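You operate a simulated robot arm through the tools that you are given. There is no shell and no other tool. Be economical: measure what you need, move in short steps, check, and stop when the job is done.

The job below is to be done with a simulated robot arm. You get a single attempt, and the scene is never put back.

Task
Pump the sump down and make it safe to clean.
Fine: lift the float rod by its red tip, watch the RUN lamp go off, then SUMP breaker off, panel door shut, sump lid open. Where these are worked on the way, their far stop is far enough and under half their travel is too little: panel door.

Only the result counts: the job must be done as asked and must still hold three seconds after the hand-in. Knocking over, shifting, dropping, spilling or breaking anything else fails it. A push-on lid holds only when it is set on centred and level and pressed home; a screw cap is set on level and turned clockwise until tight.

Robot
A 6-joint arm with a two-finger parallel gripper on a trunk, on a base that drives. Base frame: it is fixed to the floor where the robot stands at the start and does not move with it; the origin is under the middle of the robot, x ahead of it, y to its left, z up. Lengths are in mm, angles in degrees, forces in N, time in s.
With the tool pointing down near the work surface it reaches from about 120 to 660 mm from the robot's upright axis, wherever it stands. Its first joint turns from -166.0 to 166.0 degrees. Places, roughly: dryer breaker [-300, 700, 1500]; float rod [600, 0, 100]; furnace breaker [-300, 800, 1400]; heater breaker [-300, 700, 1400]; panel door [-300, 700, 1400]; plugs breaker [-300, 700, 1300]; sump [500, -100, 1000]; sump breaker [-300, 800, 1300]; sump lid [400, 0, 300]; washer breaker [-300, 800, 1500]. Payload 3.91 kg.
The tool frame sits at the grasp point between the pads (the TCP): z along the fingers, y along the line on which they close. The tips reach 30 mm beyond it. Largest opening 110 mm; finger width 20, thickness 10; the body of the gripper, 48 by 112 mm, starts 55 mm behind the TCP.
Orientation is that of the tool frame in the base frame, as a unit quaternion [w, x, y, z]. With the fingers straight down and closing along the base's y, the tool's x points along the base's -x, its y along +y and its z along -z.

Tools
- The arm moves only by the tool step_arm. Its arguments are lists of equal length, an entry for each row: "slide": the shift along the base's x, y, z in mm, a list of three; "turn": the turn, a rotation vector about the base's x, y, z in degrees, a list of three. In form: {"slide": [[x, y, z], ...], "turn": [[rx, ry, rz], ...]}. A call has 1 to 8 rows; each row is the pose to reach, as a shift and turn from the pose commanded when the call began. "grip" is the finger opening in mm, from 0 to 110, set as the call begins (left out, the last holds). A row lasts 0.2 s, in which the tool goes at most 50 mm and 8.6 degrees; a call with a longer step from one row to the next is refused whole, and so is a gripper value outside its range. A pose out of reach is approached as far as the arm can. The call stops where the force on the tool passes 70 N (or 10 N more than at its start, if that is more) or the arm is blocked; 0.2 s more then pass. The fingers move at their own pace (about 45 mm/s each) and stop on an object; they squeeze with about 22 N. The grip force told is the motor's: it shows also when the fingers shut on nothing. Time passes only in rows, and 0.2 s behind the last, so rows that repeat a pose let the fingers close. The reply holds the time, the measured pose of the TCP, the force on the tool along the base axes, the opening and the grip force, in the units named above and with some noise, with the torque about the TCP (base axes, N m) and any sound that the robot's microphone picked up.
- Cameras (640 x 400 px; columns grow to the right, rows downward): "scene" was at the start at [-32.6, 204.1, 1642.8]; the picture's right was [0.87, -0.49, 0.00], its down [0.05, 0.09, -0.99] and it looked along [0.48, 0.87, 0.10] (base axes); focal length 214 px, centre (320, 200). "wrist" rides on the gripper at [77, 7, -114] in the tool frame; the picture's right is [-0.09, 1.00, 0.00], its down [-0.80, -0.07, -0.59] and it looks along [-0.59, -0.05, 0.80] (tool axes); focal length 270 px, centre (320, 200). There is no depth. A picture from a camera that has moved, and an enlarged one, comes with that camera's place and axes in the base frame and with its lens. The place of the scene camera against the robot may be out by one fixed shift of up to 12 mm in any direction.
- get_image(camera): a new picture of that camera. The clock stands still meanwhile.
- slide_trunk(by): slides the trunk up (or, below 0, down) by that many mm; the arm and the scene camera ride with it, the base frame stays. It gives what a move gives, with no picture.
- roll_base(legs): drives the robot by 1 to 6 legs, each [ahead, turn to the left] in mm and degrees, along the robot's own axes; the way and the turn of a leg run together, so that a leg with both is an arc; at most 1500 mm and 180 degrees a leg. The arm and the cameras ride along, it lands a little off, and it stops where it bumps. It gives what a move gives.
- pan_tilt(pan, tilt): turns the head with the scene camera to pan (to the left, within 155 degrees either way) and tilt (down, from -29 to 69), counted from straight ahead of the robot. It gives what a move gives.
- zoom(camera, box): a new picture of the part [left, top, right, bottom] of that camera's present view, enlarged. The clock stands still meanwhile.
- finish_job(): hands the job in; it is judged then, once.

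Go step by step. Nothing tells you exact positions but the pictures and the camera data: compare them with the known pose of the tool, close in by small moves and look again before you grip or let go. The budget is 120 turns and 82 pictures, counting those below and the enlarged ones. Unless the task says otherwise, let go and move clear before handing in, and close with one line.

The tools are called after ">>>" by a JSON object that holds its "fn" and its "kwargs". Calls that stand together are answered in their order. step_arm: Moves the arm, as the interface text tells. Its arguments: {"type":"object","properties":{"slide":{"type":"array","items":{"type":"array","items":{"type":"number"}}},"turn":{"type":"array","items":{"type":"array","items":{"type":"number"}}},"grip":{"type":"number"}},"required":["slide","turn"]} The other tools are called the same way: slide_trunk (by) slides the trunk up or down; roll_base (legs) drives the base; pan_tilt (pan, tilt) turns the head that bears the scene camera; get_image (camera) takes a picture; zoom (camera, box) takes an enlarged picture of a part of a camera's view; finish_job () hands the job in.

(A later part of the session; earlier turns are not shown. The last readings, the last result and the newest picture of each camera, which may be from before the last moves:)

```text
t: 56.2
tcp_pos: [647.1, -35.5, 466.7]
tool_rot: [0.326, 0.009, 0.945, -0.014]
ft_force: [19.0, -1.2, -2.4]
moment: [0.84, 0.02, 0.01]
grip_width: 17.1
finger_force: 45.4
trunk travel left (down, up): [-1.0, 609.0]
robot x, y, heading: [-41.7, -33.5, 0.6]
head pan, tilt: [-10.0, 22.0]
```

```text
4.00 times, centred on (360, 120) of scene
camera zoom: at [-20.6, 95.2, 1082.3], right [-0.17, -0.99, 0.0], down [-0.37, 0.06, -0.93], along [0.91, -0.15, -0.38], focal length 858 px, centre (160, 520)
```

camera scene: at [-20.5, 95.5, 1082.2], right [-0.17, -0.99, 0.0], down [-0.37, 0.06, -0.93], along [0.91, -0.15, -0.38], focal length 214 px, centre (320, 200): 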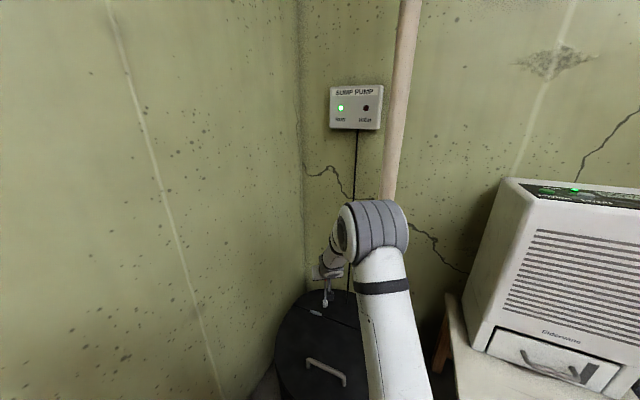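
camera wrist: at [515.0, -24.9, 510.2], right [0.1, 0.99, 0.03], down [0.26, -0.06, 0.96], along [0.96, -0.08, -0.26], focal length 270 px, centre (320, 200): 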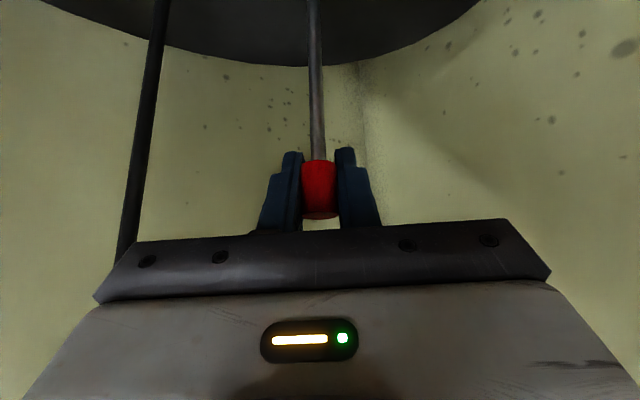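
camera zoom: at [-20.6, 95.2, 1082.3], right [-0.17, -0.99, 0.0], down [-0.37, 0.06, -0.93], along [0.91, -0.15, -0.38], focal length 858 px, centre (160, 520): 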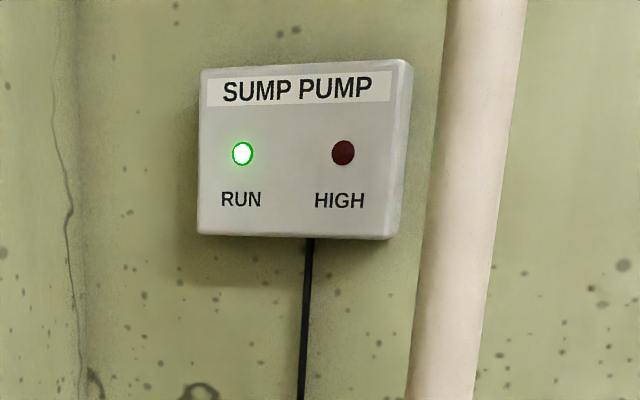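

The downward pull on the rod is slowly growing, which may mean the water is falling. I'll hold longer.

>>> {"fn": "step_arm", "kwargs": {"slide": [[0, 0, 0], [0, 0, 0], [0, 0, 0], [0, 0, 0], [0, 0, 0], [0, 0, 0], [0, 0, 0], [0, 0, 0]], "turn": [[0, 0, 0], [0, 0, 0], [0, 0, 0], [0, 0, 0], [0, 0, 0], [0, 0, 0], [0, 0, 0], [0, 0, 0]]}}

>>> {"fn": "step_arm", "kwargs": {"slide": [[0, 0, 0], [0, 0, 0], [0, 0, 0], [0, 0, 0], [0, 0, 0], [0, 0, 0], [0, 0, 0], [0, 0, 0]], "turn": [[0, 0, 0], [0, 0, 0], [0, 0, 0], [0, 0, 0], [0, 0, 0], [0, 0, 0], [0, 0, 0], [0, 0, 0]]}}

>>> {"fn": "step_arm", "kwargs": {"slide": [[0, 0, 0], [0, 0, 0], [0, 0, 0], [0, 0, 0], [0, 0, 0], [0, 0, 0], [0, 0, 0], [0, 0, 0]], "turn": [[0, 0, 0], [0, 0, 0], [0, 0, 0], [0, 0, 0], [0, 0, 0], [0, 0, 0], [0, 0, 0], [0, 0, 0]]}}

>>> {"fn": "step_arm", "kwargs": {"slide": [[0, 0, 0], [0, 0, 0], [0, 0, 0], [0, 0, 0], [0, 0, 0], [0, 0, 0], [0, 0, 0], [0, 0, 0]], "turn": [[0, 0, 0], [0, 0, 0], [0, 0, 0], [0, 0, 0], [0, 0, 0], [0, 0, 0], [0, 0, 0], [0, 0, 0]]}}

>>> {"fn": "step_arm", "kwargs": {"slide": [[0, 0, 0], [0, 0, 0], [0, 0, 0], [0, 0, 0], [0, 0, 0], [0, 0, 0], [0, 0, 0], [0, 0, 0]], "turn": [[0, 0, 0], [0, 0, 0], [0, 0, 0], [0, 0, 0], [0, 0, 0], [0, 0, 0], [0, 0, 0], [0, 0, 0]]}}

>>> {"fn": "step_arm", "kwargs": {"slide": [[0, 0, 0], [0, 0, 0], [0, 0, 0], [0, 0, 0], [0, 0, 0], [0, 0, 0], [0, 0, 0], [0, 0, 0]], "turn": [[0, 0, 0], [0, 0, 0], [0, 0, 0], [0, 0, 0], [0, 0, 0], [0, 0, 0], [0, 0, 0], [0, 0, 0]]}}

>>> {"fn": "zoom", "kwargs": {"camera": "scene", "box": [280, 70, 440, 170]}}

```text
t: 58.0
tcp_pos: [646.1, -35.5, 467.9]
tool_rot: [0.327, 0.008, 0.945, -0.014]
ft_force: [12.8, -1.0, -2.9]
moment: [0.84, 0.03, 0.05]
grip_width: 17.2
finger_force: 45.1
trunk travel left (down, up): [-1.0, 609.0]
robot x, y, heading: [-38.4, -38.1, 0.1]
head pan, tilt: [-10.0, 22.0]
```

```text
t: 59.8
tcp_pos: [646.9, -36.6, 466.7]
tool_rot: [0.325, 0.009, 0.945, -0.014]
ft_force: [8.5, -1.9, -1.6]
moment: [0.85, 0.01, 0.01]
grip_width: 17.0
finger_force: 45.1
trunk travel left (down, up): [-1.0, 609.0]
robot x, y, heading: [-42.3, -37.2, 0.4]
head pan, tilt: [-10.0, 22.0]
```

```text
t: 61.6
tcp_pos: [647.4, -35.4, 467.1]
tool_rot: [0.327, 0.008, 0.945, -0.015]
ft_force: [6.0, -0.3, -2.7]
moment: [0.86, -0.02, 0.05]
grip_width: 17.2
finger_force: 44.8
trunk travel left (down, up): [-1.0, 609.0]
robot x, y, heading: [-41.9, -33.3, 0.2]
head pan, tilt: [-10.0, 22.0]
```

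```text
t: 63.4
tcp_pos: [647.4, -35.5, 467.8]
tool_rot: [0.325, 0.008, 0.945, -0.014]
ft_force: [3.8, -0.1, -2.9]
moment: [0.85, -0.03, 0.02]
grip_width: 17.0
finger_force: 45.0
trunk travel left (down, up): [-1.0, 609.0]
robot x, y, heading: [-34.0, -35.6, 0.4]
head pan, tilt: [-10.0, 22.0]
```

```text
t: 65.2
tcp_pos: [646.4, -36.7, 467.9]
tool_rot: [0.326, 0.009, 0.945, -0.014]
ft_force: [3.0, -0.7, -2.6]
moment: [0.88, -0.02, 0.05]
grip_width: 17.0
finger_force: 45.2
trunk travel left (down, up): [-1.0, 609.0]
robot x, y, heading: [-37.4, -37.9, 0.2]
head pan, tilt: [-10.0, 22.0]
```

```text
t: 67.0
tcp_pos: [646.5, -36.4, 466.4]
tool_rot: [0.327, 0.008, 0.945, -0.014]
ft_force: [1.8, -0.5, -2.7]
moment: [0.85, -0.05, 0.01]
grip_width: 17.0
finger_force: 44.6
trunk travel left (down, up): [-1.0, 609.0]
robot x, y, heading: [-39.0, -37.8, 0.5]
head pan, tilt: [-10.0, 22.0]
```

```text
4.00 times, centred on (360, 120) of scene
camera zoom: at [-21.3, 95.3, 1082.3], right [-0.17, -0.99, 0.0], down [-0.37, 0.06, -0.93], along [0.91, -0.15, -0.38], focal length 858 px, centre (160, 520)
```

zoom: 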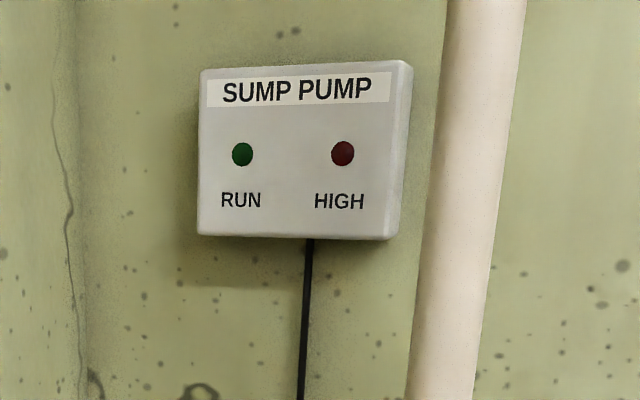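

RUN has gone off, so the sump is pumped down. I'll lower the rod, release it and back out.

>>> {"fn": "step_arm", "kwargs": {"slide": [[0, 0, -8], [0, 0, -16], [0, 0, -23], [0, 0, -23]], "turn": [[0, 0, 0], [0, 0, 0], [0, 0, 0], [0, 0, 0]]}}

>>> {"fn": "step_arm", "kwargs": {"slide": [[0, 0, 0], [0, 0, 0], [0, 0, 0], [0, 0, 0], [-15, 0, 10], [-40, 0, 30], [-75, 0, 60], [-105, 0, 90]], "turn": [[0, 0, 0], [0, 0, 0], [0, 0, 0], [0, 0, 0], [0, 0, 0], [0, 0, 0], [0, 0, 0], [0, 0, 0]], "grip": 80}}

>>> {"fn": "pan_tilt", "kwargs": {"pan": 0, "tilt": 40}}

>>> {"fn": "get_image", "kwargs": {"camera": "scene"}}

>>> {"fn": "get_image", "kwargs": {"camera": "wrist"}}

```text
t: 68.0
tcp_pos: [648.0, -37.7, 444.7]
tool_rot: [0.326, 0.01, 0.945, -0.015]
ft_force: [8.1, 14.0, -1.9]
moment: [0.84, -0.08, -0.11]
grip_width: 17.1
finger_force: 45.4
out of reach, approached as far as the arm can: row 1, 2, 3
trunk travel left (down, up): [-1.0, 609.0]
robot x, y, heading: [-34.4, -38.7, 0.4]
head pan, tilt: [-10.0, 22.0]
```

```text
t: 69.8
tcp_pos: [540.7, -39.5, 536.9]
tool_rot: [0.328, -0.035, 0.943, -0.032]
ft_force: [-0.7, 0.7, -0.6]
moment: [0.02, -0.08, -0.08]
grip_width: 79.8
finger_force: 0.1
trunk travel left (down, up): [-1.0, 609.0]
robot x, y, heading: [-38.4, -35.5, 0.4]
head pan, tilt: [-10.0, 22.0]
```

```text
t: 70.6
tcp_pos: [540.6, -39.8, 536.3]
tool_rot: [0.328, -0.034, 0.944, -0.033]
ft_force: [0.2, 0.0, 0.6]
moment: [0.0, -0.03, 0.0]
grip_width: 80.0
finger_force: 0.0
trunk travel left (down, up): [-1.0, 609.0]
robot x, y, heading: [-37.4, -33.5, 0.1]
head pan, tilt: [0.0, 40.0]
```

```text
49 pictures are left
camera scene: at [-28.2, 111.4, 1054.2], right [0.01, -1.0, 0.0], down [-0.64, 0.0, -0.77], along [0.77, 0.01, -0.64], focal length 214 px, centre (320, 200)
```

scene: 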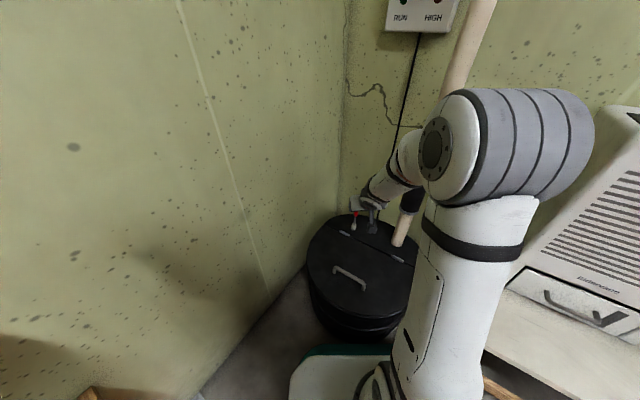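

```text
48 pictures are left
camera wrist: at [408.8, -35.4, 579.0], right [0.03, 1.0, -0.03], down [0.26, 0.02, 0.97], along [0.97, -0.03, -0.26], focal length 270 px, centre (320, 200)
```

wrist: 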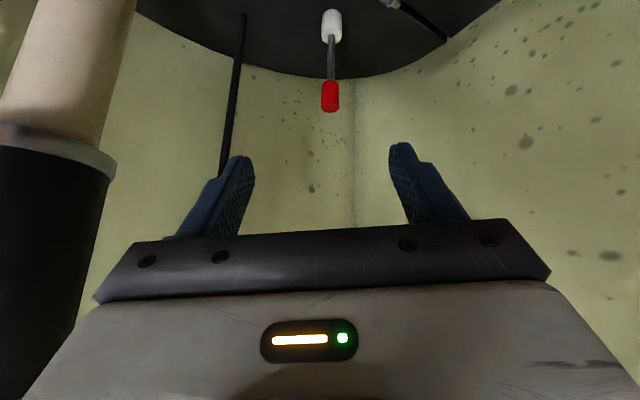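

The rod is back down and free. I'll retract the arm, raise the trunk and back away from the sump before going to the panel.

>>> {"fn": "step_arm", "kwargs": {"slide": [[-25, 0, 35], [-50, 0, 70], [-75, 0, 105], [-100, 0, 140], [-125, 0, 170]], "turn": [[0, 0, 0], [0, 0, 0], [0, 0, 0], [0, 0, 0], [0, 0, 0]]}}

>>> {"fn": "slide_trunk", "kwargs": {"by": 400}}

>>> {"fn": "slide_trunk", "kwargs": {"by": 120}}

>>> {"fn": "roll_base", "kwargs": {"legs": [[-200, 0], [0, -45]]}}

```text
t: 71.8
tcp_pos: [416.3, -36.6, 707.2]
tool_rot: [0.326, 0.009, 0.945, -0.015]
ft_force: [-0.5, -0.4, -0.7]
moment: [0.01, 0.01, 0.0]
grip_width: 80.1
finger_force: 0.1
trunk travel left (down, up): [-1.0, 609.0]
robot x, y, heading: [-42.0, -33.2, 0.5]
head pan, tilt: [0.0, 40.0]
```

```text
t: 75.6
tcp_pos: [417.0, -37.4, 1106.8]
tool_rot: [0.327, 0.009, 0.945, -0.015]
ft_force: [-0.2, -0.5, 0.3]
moment: [0.02, 0.01, -0.02]
grip_width: 79.8
finger_force: 0.1
trunk travel left (down, up): [-401.0, 209.0]
robot x, y, heading: [-38.9, -36.7, 0.5]
head pan, tilt: [0.0, 40.0]
```

```text
t: 77.1
tcp_pos: [416.9, -36.7, 1226.8]
tool_rot: [0.327, 0.008, 0.945, -0.014]
ft_force: [0.5, -0.9, -0.2]
moment: [0.0, -0.03, 0.01]
grip_width: 79.8
finger_force: 0.0
trunk travel left (down, up): [-521.0, 89.0]
robot x, y, heading: [-37.8, -34.4, 0.2]
head pan, tilt: [0.0, 40.0]
```

```text
t: 80.7
tcp_pos: [87.1, -359.3, 1227.9]
tool_rot: [0.297, 0.368, 0.87, -0.138]
ft_force: [-0.4, 0.8, 0.6]
moment: [0.01, 0.04, -0.01]
grip_width: 80.0
finger_force: 0.1
trunk travel left (down, up): [-521.0, 89.0]
robot x, y, heading: [-239.4, -37.5, -44.0]
head pan, tilt: [0.0, 40.0]
```

>>> {"fn": "roll_base", "kwargs": {"legs": [[-300, 0], [0, 101]]}}

>>> {"fn": "pan_tilt", "kwargs": {"pan": 0, "tilt": 15}}

>>> {"fn": "get_image", "kwargs": {"camera": "scene"}}

>>> {"fn": "get_image", "kwargs": {"camera": "wrist"}}

```text
t: 87.1
tcp_pos: [-207.3, 556.8, 1227.2]
tool_rot: [0.296, -0.439, 0.837, 0.141]
ft_force: [0.1, 0.3, -0.3]
moment: [-0.02, -0.01, -0.06]
grip_width: 79.9
finger_force: 0.1
trunk travel left (down, up): [-521.0, 89.0]
robot x, y, heading: [-467.9, 180.7, 57.0]
head pan, tilt: [0.0, 40.0]
```

```text
t: 88.0
tcp_pos: [-207.9, 555.9, 1227.8]
tool_rot: [0.294, -0.44, 0.837, 0.142]
ft_force: [-0.1, -0.6, 0.6]
moment: [0.02, -0.02, -0.01]
grip_width: 79.9
finger_force: 0.2
trunk travel left (down, up): [-521.0, 89.0]
robot x, y, heading: [-465.5, 180.4, 57.0]
head pan, tilt: [0.0, 15.0]
```

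```text
47 pictures are left
camera scene: at [-578.5, 273.7, 1613.6], right [0.84, -0.55, 0.0], down [-0.14, -0.22, -0.97], along [0.53, 0.81, -0.26], focal length 214 px, centre (320, 200)
```

scene: 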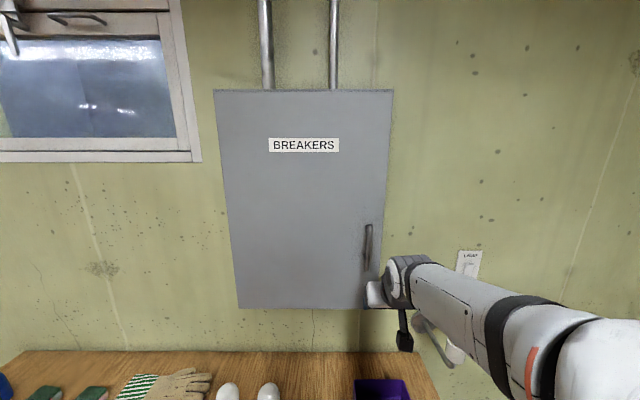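

```text
46 pictures are left
camera wrist: at [-290.0, 453.3, 1269.8], right [-0.78, 0.63, 0.03], down [0.19, 0.19, 0.96], along [0.6, 0.76, -0.27], focal length 270 px, centre (320, 200)
```

wrist: 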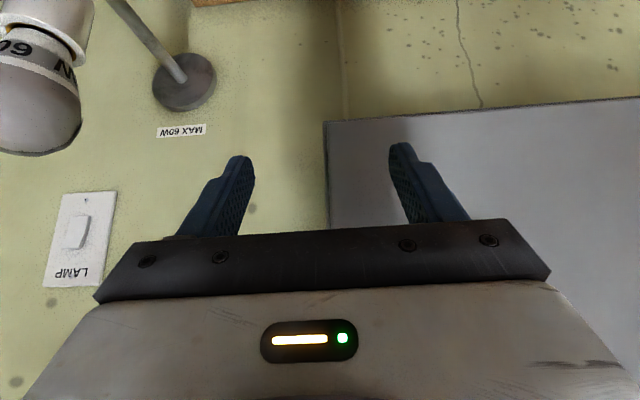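

The robot stands well placed in front of the panel: closed door, handle bar at about (-222,587), z 1323–1431. I'll bring the tool horizontal, standing off the handle.

>>> {"fn": "step_arm", "kwargs": {"slide": [[-11, -9, 21], [-21, -17, 43], [-32, -26, 64], [-43, -34, 85], [-54, -43, 106], [-64, -51, 128], [-75, -60, 149], [-75, -60, 149]], "turn": [[6.2, -4, 0], [12.5, -8.1, 0], [18.7, -12.1, 0], [25, -16.2, 0], [31.2, -20.2, 0], [37.5, -24.3, 0], [43.7, -28.3, 0], [43.7, -28.3, 0]]}}

>>> {"fn": "get_image", "kwargs": {"camera": "wrist"}}

>>> {"fn": "get_image", "kwargs": {"camera": "scene"}}

```text
t: 89.3
tcp_pos: [-251.7, 541.5, 1285.2]
tool_rot: [0.517, -0.378, 0.725, 0.253]
ft_force: [0.5, 0.9, -0.2]
moment: [0.0, -0.01, 0.01]
grip_width: 79.9
finger_force: 0.1
trunk travel left (down, up): [-521.0, 89.0]
robot x, y, heading: [-464.6, 182.0, 56.9]
head pan, tilt: [0.0, 15.0]
stopped in row 6: the arm was blocked; the commanded pose is now the measured one
```

```text
45 pictures are left
camera wrist: at [-335.7, 437.0, 1252.2], right [-0.79, 0.61, 0.06], down [-0.13, -0.26, 0.96], along [0.6, 0.75, 0.29], focal length 270 px, centre (320, 200)
```

wrist: 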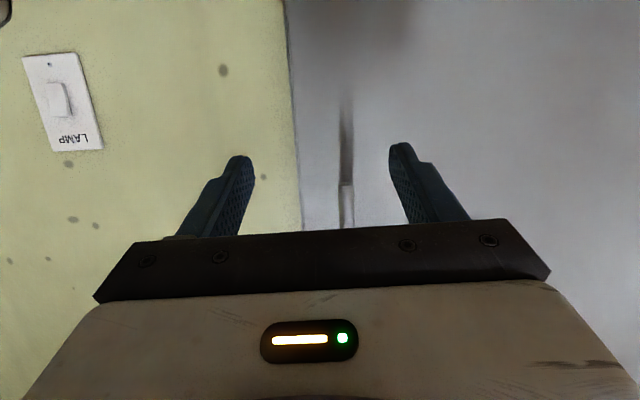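

```text
44 pictures are left
camera scene: at [-578.5, 274.1, 1611.8], right [0.84, -0.55, 0.0], down [-0.14, -0.22, -0.97], along [0.53, 0.81, -0.26], focal length 214 px, centre (320, 200)
```

scene: 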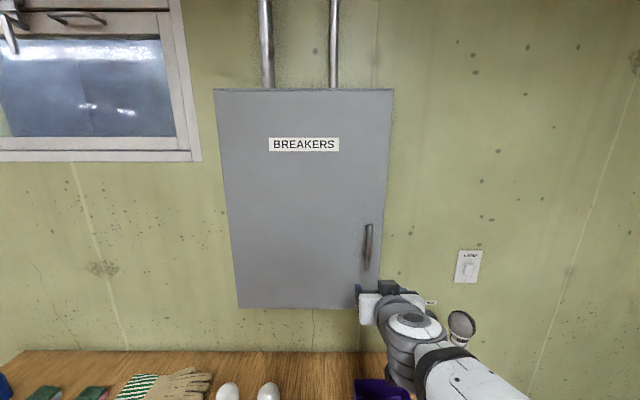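

The arm stopped as blocked just before level. I'll zoom in to check what it is near.

>>> {"fn": "zoom", "kwargs": {"camera": "scene", "box": [330, 240, 550, 400]}}

```text
2.50 times, centred on (440, 320) of scene
camera zoom: at [-578.5, 274.1, 1611.8], right [0.84, -0.55, 0.0], down [-0.14, -0.22, -0.97], along [0.53, 0.81, -0.26], focal length 536 px, centre (20, -100)
```

zoom: 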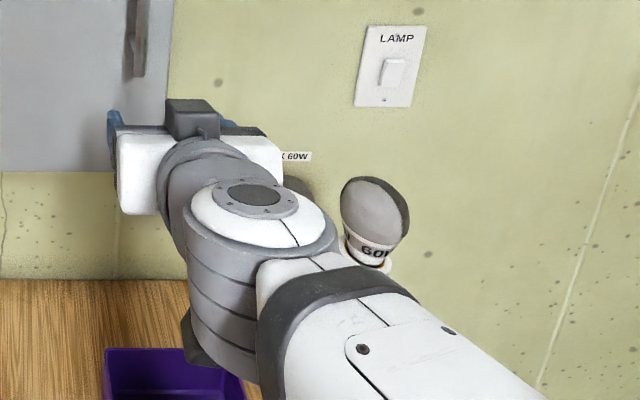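

The lamp bulb seems clear behind the forearm, so this is probably a fold limit. I'll back off and rise a bit, then finish levelling.

>>> {"fn": "step_arm", "kwargs": {"slide": [[-10, -15, 20], [-20, -30, 45], [-30, -45, 70], [-31, -46, 92]], "turn": [[0, 0, 0], [0, 0, 0], [0, 0, 0], [0, 0, 0]]}}

>>> {"fn": "step_arm", "kwargs": {"slide": [[0, 0, 0], [0, 0, 0], [0, 0, 0]], "turn": [[5.6, -3.8, 0], [11.2, -7.6, 0], [16.8, -11, 0]]}}

>>> {"fn": "get_image", "kwargs": {"camera": "wrist"}}

```text
t: 90.1
tcp_pos: [-262.0, 536.7, 1293.2]
tool_rot: [0.467, -0.406, 0.759, 0.203]
ft_force: [0.1, 0.5, 0.4]
moment: [0.01, 0.0, -0.01]
grip_width: 79.9
finger_force: 0.0
trunk travel left (down, up): [-521.0, 89.0]
robot x, y, heading: [-462.9, 180.6, 57.0]
head pan, tilt: [0.0, 15.0]
stopped in row 3: the arm was blocked; the commanded pose is now the measured one
```

```text
t: 90.9
tcp_pos: [-260.6, 545.7, 1309.0]
tool_rot: [0.591, -0.352, 0.672, 0.273]
ft_force: [0.1, 0.0, -0.5]
moment: [0.0, 0.03, -0.04]
grip_width: 79.9
finger_force: 0.0
out of reach, approached as far as the arm can: row 3
trunk travel left (down, up): [-521.0, 89.0]
robot x, y, heading: [-466.3, 178.7, 57.0]
head pan, tilt: [0.0, 15.0]
```

```text
42 pictures are left
camera wrist: at [-339.2, 447.7, 1251.2], right [-0.79, 0.61, 0.04], down [-0.26, -0.39, 0.88], along [0.56, 0.69, 0.46], focal length 270 px, centre (320, 200)
```

wrist: 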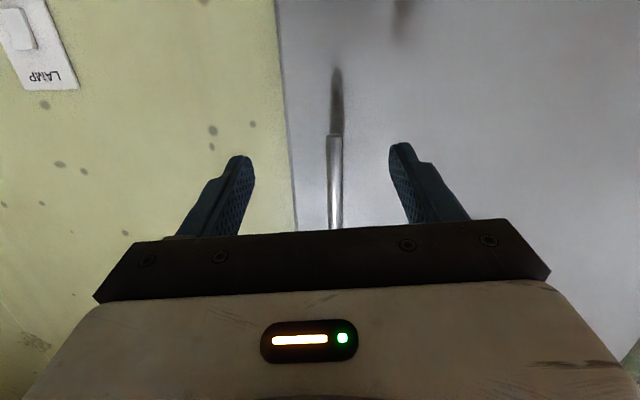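

The tool is now nearly level with the handle bar centred between the fingers. I'll raise the trunk 60 mm to reach mid-handle.

>>> {"fn": "slide_trunk", "kwargs": {"by": 60}}

>>> {"fn": "get_image", "kwargs": {"camera": "wrist"}}

```text
t: 91.9
tcp_pos: [-259.8, 543.6, 1372.4]
tool_rot: [0.592, -0.351, 0.672, 0.274]
ft_force: [0.7, -0.5, 0.8]
moment: [0.03, 0.02, 0.0]
grip_width: 79.8
finger_force: 0.1
trunk travel left (down, up): [-581.0, 29.0]
robot x, y, heading: [-462.7, 179.8, 56.9]
head pan, tilt: [0.0, 15.0]
```

```text
41 pictures are left
camera wrist: at [-338.7, 446.6, 1313.2], right [-0.79, 0.62, 0.04], down [-0.26, -0.39, 0.88], along [0.56, 0.68, 0.47], focal length 270 px, centre (320, 200)
```

wrist: 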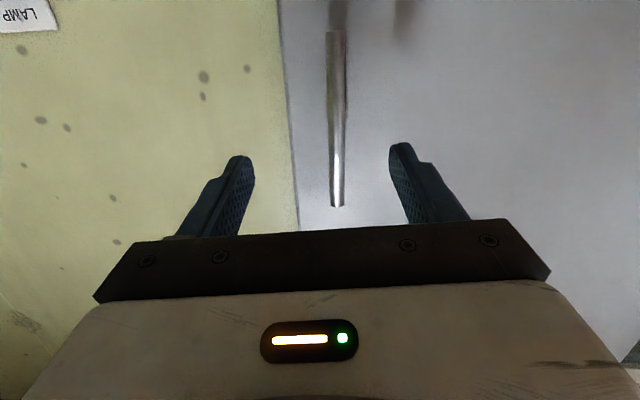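

The bar measures (-233,594), z 1301–1417. I'll move onto it and close.

>>> {"fn": "step_arm", "kwargs": {"slide": [[6, 14, -6], [14, 28, -9], [23, 42, -12]], "turn": [[0, 0, 0], [0, 0, 0], [0, 0, 0]]}}

>>> {"fn": "get_image", "kwargs": {"camera": "wrist"}}

```text
t: 92.7
tcp_pos: [-236.2, 586.9, 1361.2]
tool_rot: [0.593, -0.349, 0.673, 0.273]
ft_force: [0.2, 0.0, -0.1]
moment: [-0.02, -0.03, -0.01]
grip_width: 80.0
finger_force: 0.1
trunk travel left (down, up): [-581.0, 29.0]
robot x, y, heading: [-465.1, 177.0, 56.8]
head pan, tilt: [0.0, 15.0]
```

```text
40 pictures are left
camera wrist: at [-314.8, 490.4, 1300.5], right [-0.79, 0.62, 0.04], down [-0.26, -0.39, 0.88], along [0.56, 0.68, 0.47], focal length 270 px, centre (320, 200)
```

wrist: 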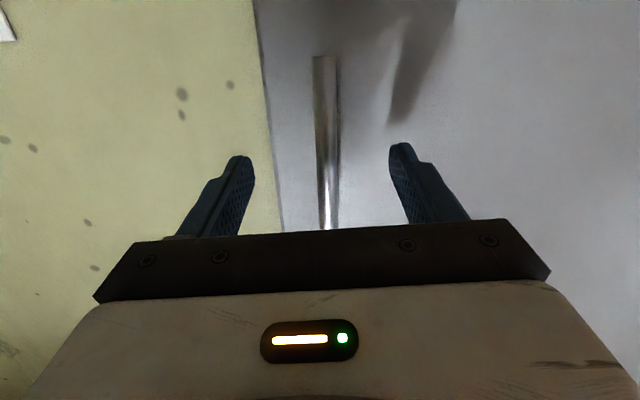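

The bar is centred. I'll close on it.

>>> {"fn": "step_arm", "kwargs": {"slide": [[0, 0, 0], [0, 0, 0], [0, 0, 0], [0, 0, 0], [0, 0, 0]], "turn": [[0, 0, 0], [0, 0, 0], [0, 0, 0], [0, 0, 0], [0, 0, 0]], "grip": 4}}

```text
t: 93.9
tcp_pos: [-237.8, 589.9, 1359.5]
tool_rot: [0.593, -0.351, 0.671, 0.273]
ft_force: [-14.3, 11.3, 1.2]
moment: [0.27, 0.73, 0.35]
grip_width: 12.3
finger_force: 39.2
trunk travel left (down, up): [-581.0, 29.0]
robot x, y, heading: [-464.3, 181.9, 57.2]
head pan, tilt: [0.0, 15.0]
```

I've got the handle. I'll pull the door open along its arc, turning the tool partway with it.

>>> {"fn": "step_arm", "kwargs": {"slide": [[-16.4, -16.8, 0], [-34, -32, 0], [-52.4, -46.7, 0], [-72, -60, 0]], "turn": [[0, 0, -2], [0, 0, -4], [0, 0, -6], [0, 0, -8]]}}

>>> {"fn": "get_image", "kwargs": {"camera": "scene"}}

```text
t: 94.9
tcp_pos: [-306.5, 530.7, 1367.7]
tool_rot: [0.608, -0.301, 0.698, 0.228]
ft_force: [7.9, -11.9, -34.3]
moment: [0.08, 1.27, -0.23]
grip_width: 12.6
finger_force: 44.8
out of reach, approached as far as the arm can: row 3, 4
trunk travel left (down, up): [-581.0, 29.0]
robot x, y, heading: [-463.0, 181.1, 57.0]
head pan, tilt: [0.0, 15.0]
```

```text
39 pictures are left
camera scene: at [-576.3, 274.0, 1673.5], right [0.84, -0.55, 0.0], down [-0.14, -0.22, -0.97], along [0.53, 0.81, -0.26], focal length 214 px, centre (320, 200)
```

scene: 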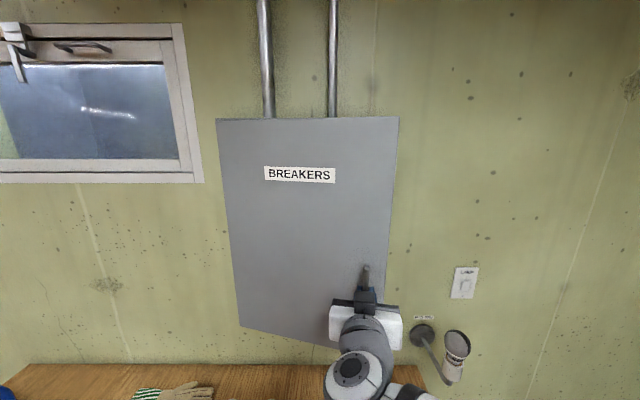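

The door is open about 16° but the arm is folded near its limit. I'll release, back the base off, and then push the door wider from its inner edge.

>>> {"fn": "step_arm", "kwargs": {"slide": [[0, 0, -3], [0, 0, -3], [0, 0, -3], [0, 0, -3]], "turn": [[0, 0, 0], [0, 0, 0], [0, 0, 0], [0, 0, 0]], "grip": 80}}

>>> {"fn": "roll_base", "kwargs": {"legs": [[-180, 0]]}}

>>> {"fn": "get_image", "kwargs": {"camera": "scene"}}

>>> {"fn": "get_image", "kwargs": {"camera": "wrist"}}

```text
t: 95.9
tcp_pos: [-309.1, 532.9, 1369.8]
tool_rot: [0.611, -0.302, 0.695, 0.231]
ft_force: [0.2, -0.8, -0.6]
moment: [-0.01, -0.01, -0.01]
grip_width: 80.1
finger_force: 0.1
trunk travel left (down, up): [-581.0, 29.0]
robot x, y, heading: [-464.3, 179.2, 57.1]
head pan, tilt: [0.0, 15.0]
```

```text
t: 97.4
tcp_pos: [-410.5, 380.2, 1370.4]
tool_rot: [0.61, -0.303, 0.695, 0.232]
ft_force: [-0.1, 0.1, -0.3]
moment: [-0.01, 0.03, 0.03]
grip_width: 80.0
finger_force: 0.0
trunk travel left (down, up): [-581.0, 29.0]
robot x, y, heading: [-565.2, 28.5, 57.0]
head pan, tilt: [0.0, 15.0]
```

```text
38 pictures are left
camera scene: at [-678.7, 120.2, 1673.7], right [0.84, -0.55, 0.0], down [-0.14, -0.22, -0.97], along [0.53, 0.81, -0.26], focal length 214 px, centre (320, 200)
```

scene: 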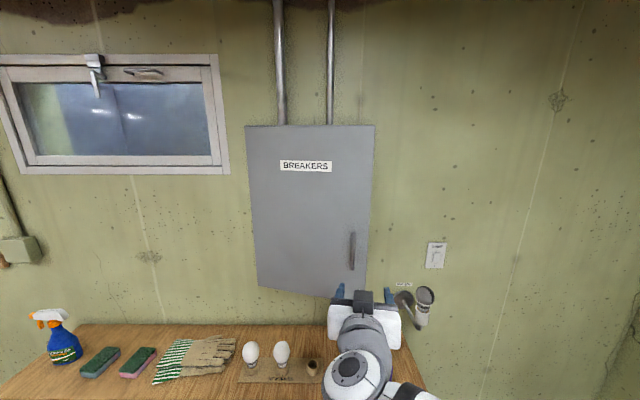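

```text
37 pictures are left
camera wrist: at [-501.5, 295.2, 1311.8], right [-0.69, 0.72, 0.04], down [-0.31, -0.35, 0.88], along [0.65, 0.6, 0.47], focal length 270 px, centre (320, 200)
```

wrist: 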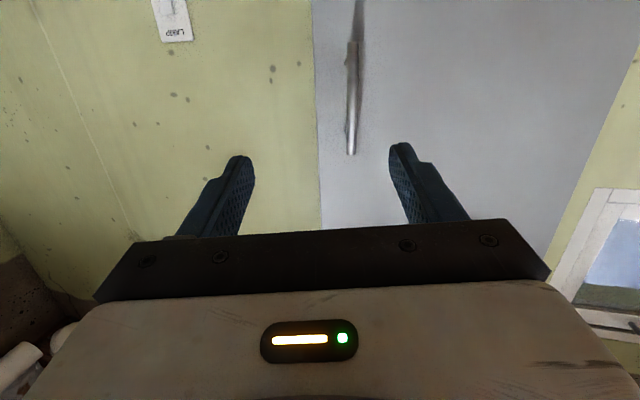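

The door stayed ajar with the bar near (-308,530). From here there's room to grip it again and pull further, so I'll move back onto it.

>>> {"fn": "step_arm", "kwargs": {"slide": [[24, 36, 0], [48, 72, -2], [72, 108, -5], [96, 144, -8]], "turn": [[0, 0, 0], [0, 0, 0], [0, 0, 0], [0, 0, 0]]}}

>>> {"fn": "get_image", "kwargs": {"camera": "wrist"}}

```text
t: 98.4
tcp_pos: [-312.0, 525.5, 1361.4]
tool_rot: [0.61, -0.303, 0.695, 0.232]
ft_force: [0.6, 0.2, 0.1]
moment: [-0.01, 0.03, -0.03]
grip_width: 80.0
finger_force: 0.1
trunk travel left (down, up): [-581.0, 29.0]
robot x, y, heading: [-564.3, 28.4, 56.7]
head pan, tilt: [0.0, 15.0]
```

```text
36 pictures are left
camera wrist: at [-404.2, 440.3, 1302.5], right [-0.69, 0.72, 0.04], down [-0.31, -0.35, 0.88], along [0.65, 0.6, 0.47], focal length 270 px, centre (320, 200)
```

wrist: 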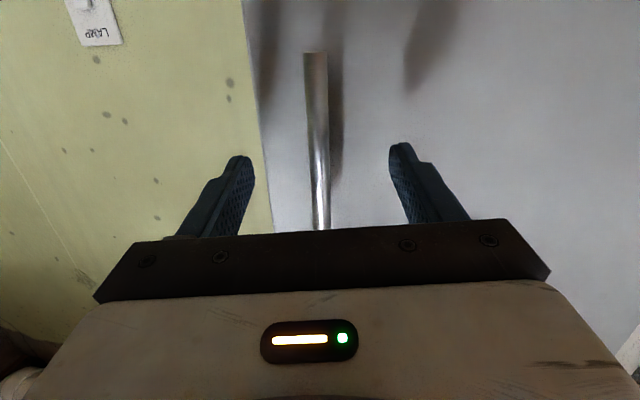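

Bar centred again. I'll grip, then pull in two stretches.

>>> {"fn": "step_arm", "kwargs": {"slide": [[0, 0, 0], [0, 0, 0], [0, 0, 0], [0, 0, 0], [0, 0, 0]], "turn": [[0, 0, 0], [0, 0, 0], [0, 0, 0], [0, 0, 0], [0, 0, 0]], "grip": 4}}

>>> {"fn": "step_arm", "kwargs": {"slide": [[-20, -11, 0], [-41, -22, 0], [-63, -30, 0], [-85.5, -37.5, 0], [-108, -43, 0]], "turn": [[0, 0, -3], [0, 0, -6], [0, 0, -9], [0, 0, -12], [0, 0, -15]]}}

>>> {"fn": "get_image", "kwargs": {"camera": "scene"}}

```text
t: 99.6
tcp_pos: [-313.5, 524.7, 1362.3]
tool_rot: [0.611, -0.301, 0.695, 0.231]
ft_force: [-1.3, 1.4, 0.0]
moment: [0.44, 0.44, 0.01]
grip_width: 12.6
finger_force: 39.9
trunk travel left (down, up): [-581.0, 29.0]
robot x, y, heading: [-565.5, 27.6, 56.9]
head pan, tilt: [0.0, 15.0]
```

```text
t: 100.8
tcp_pos: [-422.2, 480.2, 1361.9]
tool_rot: [0.636, -0.209, 0.728, 0.15]
ft_force: [0.5, -4.8, -2.0]
moment: [0.67, 0.57, 0.06]
grip_width: 12.2
finger_force: 45.3
trunk travel left (down, up): [-581.0, 29.0]
robot x, y, heading: [-562.5, 27.1, 57.0]
head pan, tilt: [0.0, 15.0]
```

```text
35 pictures are left
camera scene: at [-677.6, 120.5, 1673.8], right [0.84, -0.55, 0.0], down [-0.14, -0.22, -0.97], along [0.53, 0.81, -0.26], focal length 214 px, centre (320, 200)
```

scene: 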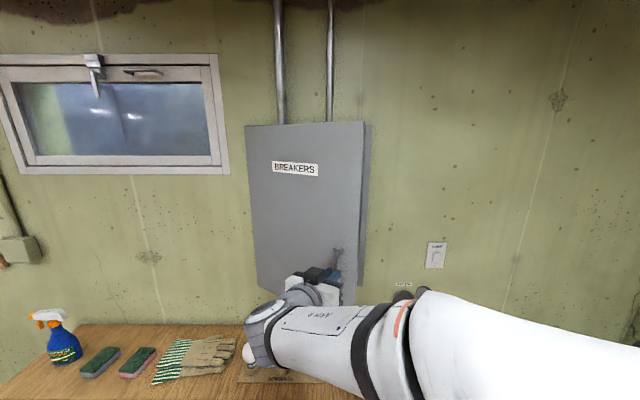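

The door swings easily. I'll carry on the arc to nearly 85°.

>>> {"fn": "step_arm", "kwargs": {"slide": [[-35, -5, 0], [-70, -7, 0], [-105, -5, 0], [-140, 1, 0], [-174, 10, 0], [-206, 23, 0], [-238, 39, 0], [-267, 58, 0]], "turn": [[0, 0, -4.5], [0, 0, -9], [0, 0, -13.5], [0, 0, -18], [0, 0, -22.5], [0, 0, -27], [0, 0, -31.5], [0, 0, -36]]}}

>>> {"fn": "get_image", "kwargs": {"camera": "scene"}}

```text
t: 102.3
tcp_pos: [-631.6, 495.2, 1364.0]
tool_rot: [0.654, -0.027, 0.756, -0.008]
ft_force: [-11.1, -34.5, -5.5]
moment: [0.81, -1.08, -0.97]
grip_width: 12.4
finger_force: 45.2
out of reach, approached as far as the arm can: row 7
trunk travel left (down, up): [-581.0, 29.0]
robot x, y, heading: [-567.8, 26.5, 57.1]
head pan, tilt: [0.0, 15.0]
stopped in row 7: the force on the tool passed its limit at 78 N (the readings are from after the stop); the commanded pose is now the measured one
```

```text
34 pictures are left
camera scene: at [-680.1, 111.3, 1674.7], right [0.84, -0.55, 0.0], down [-0.14, -0.21, -0.97], along [0.53, 0.81, -0.25], focal length 214 px, centre (320, 200)
```

scene: 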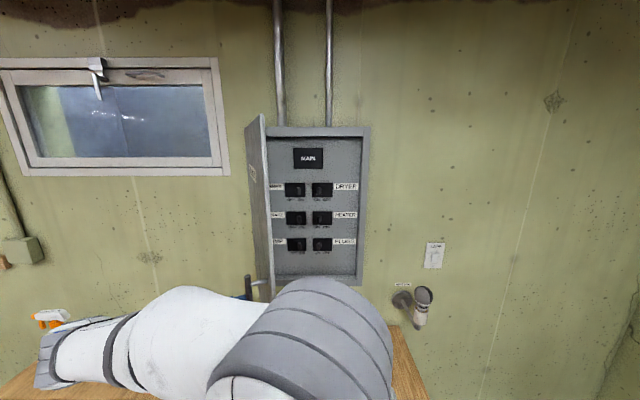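

The door stands open about 75° and the breakers are visible. I'll release the handle, then zoom in on them.

>>> {"fn": "step_arm", "kwargs": {"slide": [[0, 0, 0], [0, 0, 0], [0, 0, 0], [0, 0, 0], [-25, 0, 0], [-50, -10, 0]], "turn": [[0, 0, 0], [0, 0, 0], [0, 0, 0], [0, 0, 0], [0, 0, 0], [0, 0, 0]], "grip": 80}}

>>> {"fn": "zoom", "kwargs": {"camera": "scene", "box": [230, 110, 390, 300]}}

```text
t: 103.7
tcp_pos: [-646.2, 506.2, 1343.2]
tool_rot: [0.65, -0.034, 0.759, -0.004]
ft_force: [-0.5, -1.0, 0.1]
moment: [0.03, 0.0, -0.01]
grip_width: 80.0
finger_force: 0.1
out of reach, approached as far as the arm can: row 5, 6
trunk travel left (down, up): [-581.0, 29.0]
robot x, y, heading: [-568.0, 29.6, 57.0]
head pan, tilt: [0.0, 15.0]
```

```text
2.11 times, centred on (310, 205) of scene
camera zoom: at [-678.0, 121.4, 1673.7], right [0.84, -0.55, 0.0], down [-0.14, -0.22, -0.97], along [0.53, 0.81, -0.26], focal length 452 px, centre (341, 190)
```

zoom: 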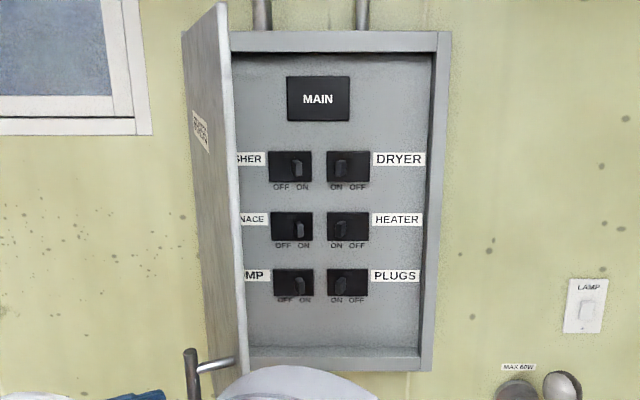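

SUMP is the bottom breaker in the left column, toggle now at ON (right) with OFF to the left. I'll rotate and back the base so the gripper comes off the handle cleanly.

>>> {"fn": "roll_base", "kwargs": {"legs": [[0, 12], [-150, 0]]}}

>>> {"fn": "get_image", "kwargs": {"camera": "scene"}}

```text
t: 105.8
tcp_pos: [-796.7, 339.5, 1343.8]
tool_rot: [0.647, -0.112, 0.752, 0.063]
ft_force: [-0.4, -0.6, 0.3]
moment: [0.04, 0.05, 0.03]
grip_width: 80.1
finger_force: 0.1
trunk travel left (down, up): [-581.0, 29.0]
robot x, y, heading: [-618.7, -114.0, 68.5]
head pan, tilt: [0.0, 15.0]
```

```text
32 pictures are left
camera scene: at [-750.8, -45.4, 1673.7], right [0.93, -0.37, 0.0], down [-0.09, -0.24, -0.97], along [0.35, 0.9, -0.26], focal length 214 px, centre (320, 200)
```

scene: 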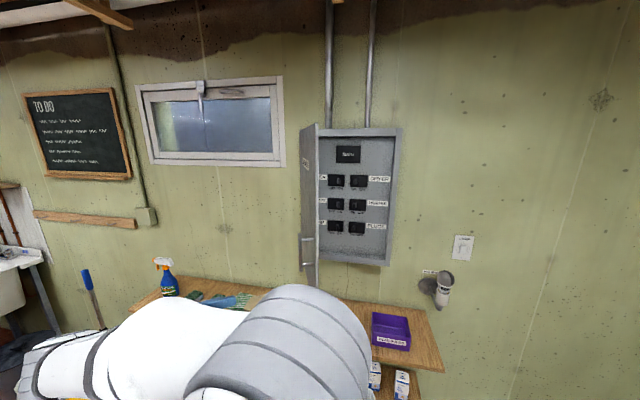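

The gripper is clear of the door. I'll swing the tool round in front, turning it to face the panel, with fingers closed.

>>> {"fn": "step_arm", "kwargs": {"slide": [[42, -15, 0], [84, -30, 0], [126, -42, 0], [168, -50, 0], [210, -56, 0], [252, -60, 0], [294, -62, 0], [335, -64, 0]], "turn": [[0, 0, 6], [0, 0, 12], [0, 0, 18], [0, 0, 24], [0, 0, 30], [0, 0, 36], [0, 0, 42], [0, 0, 48]], "grip": 0}}

>>> {"fn": "roll_base", "kwargs": {"legs": [[0, -16], [190, 0]]}}

>>> {"fn": "get_image", "kwargs": {"camera": "scene"}}

>>> {"fn": "get_image", "kwargs": {"camera": "wrist"}}

```text
t: 107.6
tcp_pos: [-457.4, 289.0, 1361.0]
tool_rot: [0.564, -0.408, 0.643, 0.319]
ft_force: [0.2, 0.2, -0.1]
moment: [0.0, 0.01, 0.01]
grip_width: 0.0
finger_force: 22.3
out of reach, approached as far as the arm can: row 7, 8
trunk travel left (down, up): [-581.0, 29.0]
robot x, y, heading: [-621.7, -112.4, 68.7]
head pan, tilt: [0.0, 15.0]
```

```text
t: 110.1
tcp_pos: [-235.3, 377.8, 1360.2]
tool_rot: [0.604, -0.314, 0.693, 0.237]
ft_force: [-0.6, 1.0, 0.0]
moment: [0.0, 0.04, 0.0]
grip_width: 0.0
finger_force: 22.1
trunk travel left (down, up): [-581.0, 29.0]
robot x, y, heading: [-503.3, 38.6, 52.9]
head pan, tilt: [0.0, 15.0]
```

```text
31 pictures are left
camera scene: at [-610.1, 140.4, 1673.7], right [0.8, -0.61, 0.0], down [-0.16, -0.21, -0.97], along [0.58, 0.77, -0.26], focal length 214 px, centre (320, 200)
```

scene: 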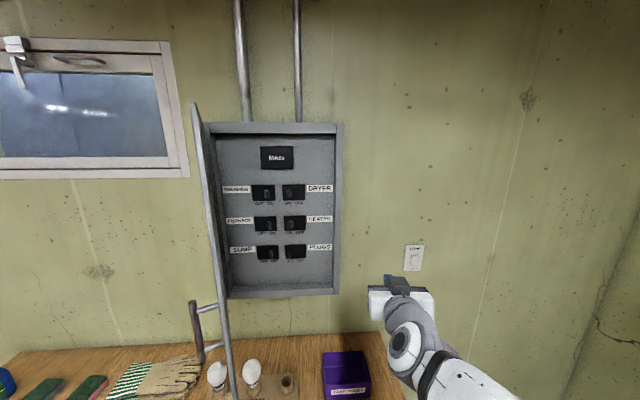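

```text
30 pictures are left
camera wrist: at [-325.5, 290.9, 1302.6], right [-0.71, 0.7, 0.04], down [-0.3, -0.35, 0.89], along [0.64, 0.62, 0.46], focal length 270 px, centre (320, 200)
```

wrist: 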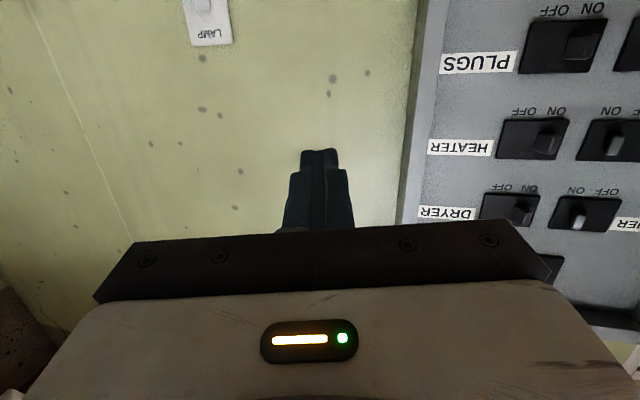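

The PLUGS toggle triangulates to (-290,739,1300), which puts the SUMP toggle near (-350,778,1297). I'll move toward it in stages.

>>> {"fn": "step_arm", "kwargs": {"slide": [[-30, 28, -10], [-60, 55, -20], [-95, 85, -35], [-130, 118, -50]], "turn": [[0, 0, 3], [0, 0, 6], [0, 0, 9], [0, 0, 12]]}}

>>> {"fn": "roll_base", "kwargs": {"legs": [[100, 0]]}}

>>> {"fn": "get_image", "kwargs": {"camera": "wrist"}}

>>> {"fn": "get_image", "kwargs": {"camera": "scene"}}

```text
refused: row 4 steps farther than a row can; nothing moved
```

```text
t: 111.3
tcp_pos: [-173.0, 460.3, 1360.5]
tool_rot: [0.603, -0.314, 0.694, 0.237]
ft_force: [0.6, 0.4, 0.0]
moment: [0.01, 0.03, 0.0]
grip_width: 0.0
finger_force: 22.3
trunk travel left (down, up): [-581.0, 29.0]
robot x, y, heading: [-443.2, 119.4, 52.7]
head pan, tilt: [0.0, 15.0]
```

```text
29 pictures are left
camera wrist: at [-263.2, 373.1, 1302.5], right [-0.71, 0.7, 0.04], down [-0.3, -0.35, 0.89], along [0.64, 0.62, 0.46], focal length 270 px, centre (320, 200)
```

wrist: 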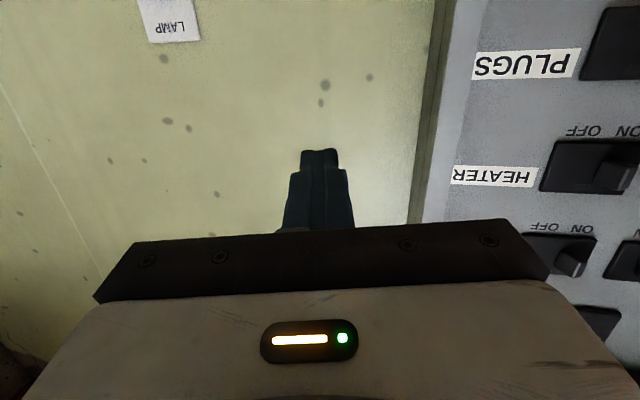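

```text
28 pictures are left
camera scene: at [-547.8, 222.7, 1673.6], right [0.8, -0.61, 0.0], down [-0.16, -0.21, -0.97], along [0.58, 0.77, -0.26], focal length 214 px, centre (320, 200)
```

scene: 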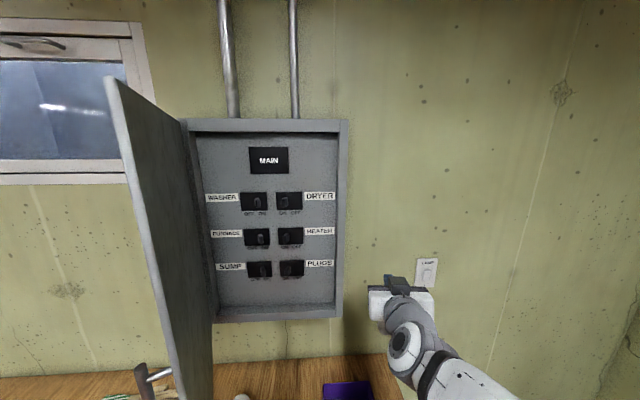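

Now I'll slide left to a standoff in front of the SUMP toggle.

>>> {"fn": "step_arm", "kwargs": {"slide": [[-27, 22, -7], [-54, 45, -15], [-81, 67, -22], [-108, 90, -30], [-136, 112, -37], [-163, 135, -44], [-190, 157, -52], [-217, 180, -59]], "turn": [[0, 0, 1.5], [0, 0, 3], [0, 0, 4.5], [0, 0, 6], [0, 0, 7.5], [0, 0, 9], [0, 0, 10], [0, 0, 11]]}}

>>> {"fn": "get_image", "kwargs": {"camera": "wrist"}}

>>> {"fn": "get_image", "kwargs": {"camera": "scene"}}

```text
t: 113.1
tcp_pos: [-391.4, 640.1, 1301.1]
tool_rot: [0.578, -0.379, 0.66, 0.294]
ft_force: [-0.7, 0.3, -0.1]
moment: [0.02, 0.0, 0.01]
grip_width: 0.2
finger_force: 21.9
trunk travel left (down, up): [-581.0, 29.0]
robot x, y, heading: [-441.7, 118.5, 52.8]
head pan, tilt: [0.0, 15.0]
```

```text
27 pictures are left
camera wrist: at [-463.5, 536.8, 1242.8], right [-0.83, 0.55, 0.04], down [-0.23, -0.4, 0.89], along [0.5, 0.73, 0.46], focal length 270 px, centre (320, 200)
```

wrist: 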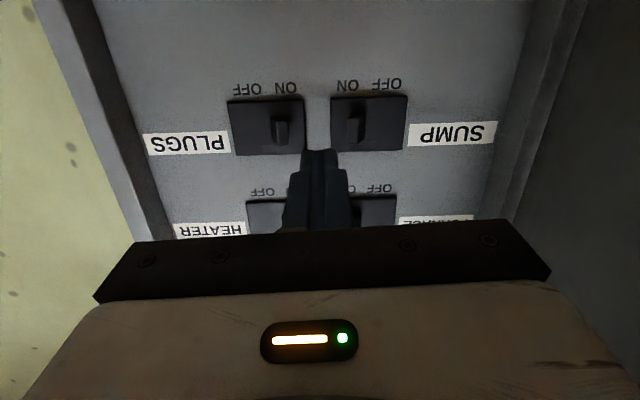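

```text
26 pictures are left
camera scene: at [-549.6, 221.8, 1673.6], right [0.8, -0.61, 0.0], down [-0.16, -0.21, -0.97], along [0.59, 0.77, -0.26], focal length 214 px, centre (320, 200)
```

scene: 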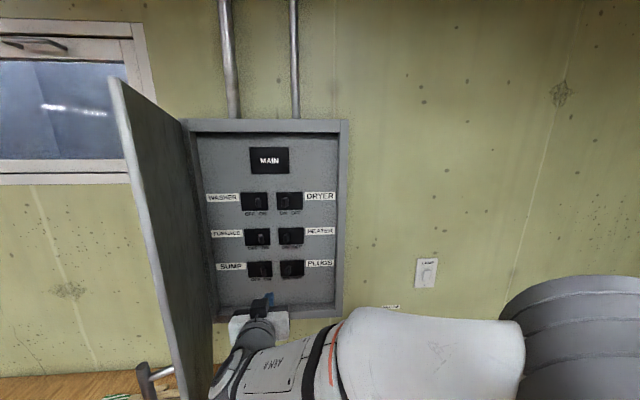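

Both toggles are clear in the wrist view; the SUMP toggle is at about (-344,776,1302). I'll put the closed fingertips between it and PLUGS.

>>> {"fn": "step_arm", "kwargs": {"slide": [[20, 30, 3], [40, 60, 5], [58, 86, 6]], "turn": [[0, 0, 0], [0, 0, 0], [0, 0, 0]]}}

>>> {"fn": "get_image", "kwargs": {"camera": "wrist"}}

```text
t: 113.9
tcp_pos: [-331.6, 727.1, 1307.2]
tool_rot: [0.579, -0.378, 0.661, 0.293]
ft_force: [0.6, 0.5, 0.0]
moment: [0.03, 0.02, -0.01]
grip_width: 0.3
finger_force: 22.4
trunk travel left (down, up): [-581.0, 29.0]
robot x, y, heading: [-444.2, 116.2, 52.8]
head pan, tilt: [0.0, 15.0]
```

```text
25 pictures are left
camera wrist: at [-403.9, 624.8, 1250.4], right [-0.83, 0.55, 0.04], down [-0.23, -0.4, 0.89], along [0.51, 0.73, 0.46], focal length 270 px, centre (320, 200)
```

wrist: 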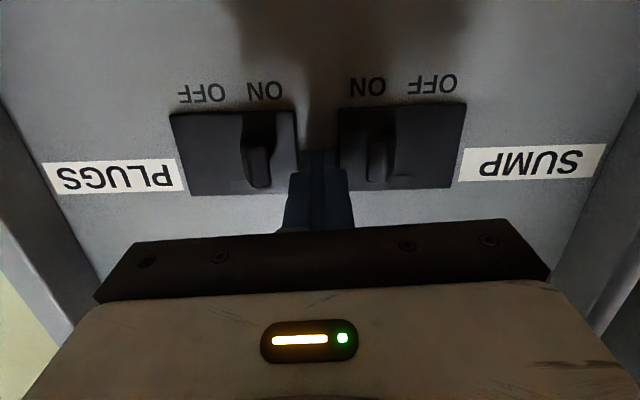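

The tips are at toggle depth, right of the SUMP toggle. I'll go 5 mm deeper and sweep toward OFF.

>>> {"fn": "step_arm", "kwargs": {"slide": [[3, 4, 0], [-5, 9, 0], [-14, 15, 0], [-22, 21, 0], [-30, 26, 0], [-36, 30, 0]], "turn": [[0, 0, 0], [0, 0, 0], [0, 0, 0], [0, 0, 0], [0, 0, 0], [0, 0, 0]]}}

>>> {"fn": "get_image", "kwargs": {"camera": "wrist"}}

```text
t: 114.8
tcp_pos: [-332.2, 732.1, 1308.5]
tool_rot: [0.581, -0.365, 0.669, 0.287]
ft_force: [30.3, -26.5, 2.2]
moment: [0.18, 0.14, -0.98]
grip_width: 0.0
finger_force: 22.0
trunk travel left (down, up): [-581.0, 29.0]
robot x, y, heading: [-444.5, 119.8, 52.5]
head pan, tilt: [0.0, 15.0]
stopped in row 4: the force on the tool passed its limit at 77 N (the readings are from after the stop); the commanded pose is now the measured one
```

```text
24 pictures are left
camera wrist: at [-408.0, 632.1, 1250.3], right [-0.81, 0.58, 0.05], down [-0.23, -0.4, 0.89], along [0.53, 0.71, 0.46], focal length 270 px, centre (320, 200)
```

wrist: 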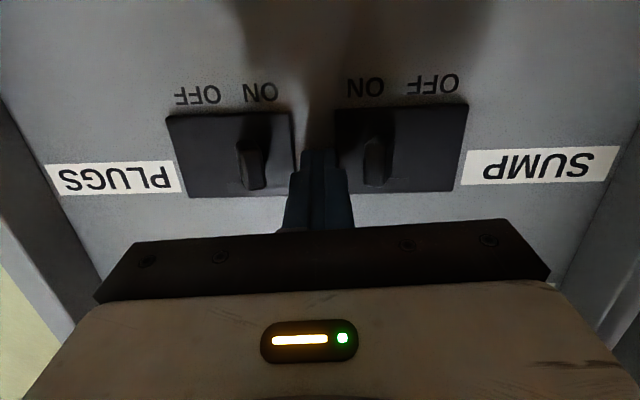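

The tips caught the side of the breaker body. I'll back out about 14 mm so that only the toggle is caught, then sweep again.

>>> {"fn": "step_arm", "kwargs": {"slide": [[4, -5, 0], [-7, -14, 0]], "turn": [[0, 0, 0], [0, 0, 0]]}}

>>> {"fn": "step_arm", "kwargs": {"slide": [[-8, 6, 0], [-17, 11, 0], [-25, 17, 0], [-33, 22, 0]], "turn": [[0, 0, 0], [0, 0, 0], [0, 0, 0], [0, 0, 0]]}}

>>> {"fn": "get_image", "kwargs": {"camera": "wrist"}}

```text
t: 115.4
tcp_pos: [-356.9, 724.6, 1305.9]
tool_rot: [0.58, -0.377, 0.663, 0.288]
ft_force: [-1.9, -2.2, 0.2]
moment: [-0.03, 0.0, -0.06]
grip_width: 0.2
finger_force: 22.1
trunk travel left (down, up): [-581.0, 29.0]
robot x, y, heading: [-444.0, 122.5, 52.6]
head pan, tilt: [0.0, 15.0]
```

```text
t: 116.4
tcp_pos: [-377.3, 743.4, 1306.1]
tool_rot: [0.581, -0.368, 0.668, 0.286]
ft_force: [20.9, -12.6, -2.1]
moment: [0.01, 0.07, -0.77]
grip_width: 0.0
finger_force: 21.9
trunk travel left (down, up): [-581.0, 29.0]
robot x, y, heading: [-444.2, 120.1, 52.8]
head pan, tilt: [0.0, 15.0]
```

```text
23 pictures are left
camera wrist: at [-451.1, 642.1, 1248.6], right [-0.82, 0.58, 0.04], down [-0.23, -0.39, 0.89], along [0.53, 0.72, 0.46], focal length 270 px, centre (320, 200)
```

wrist: 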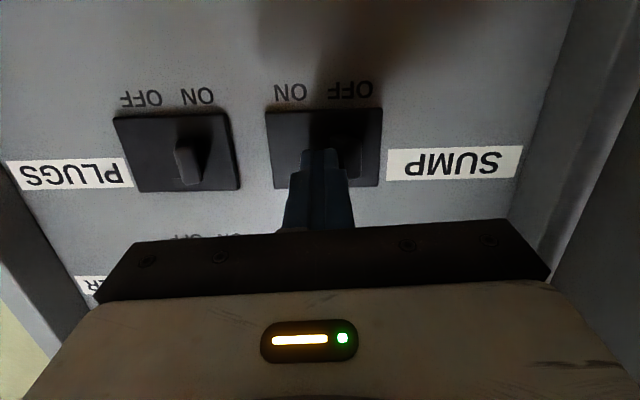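

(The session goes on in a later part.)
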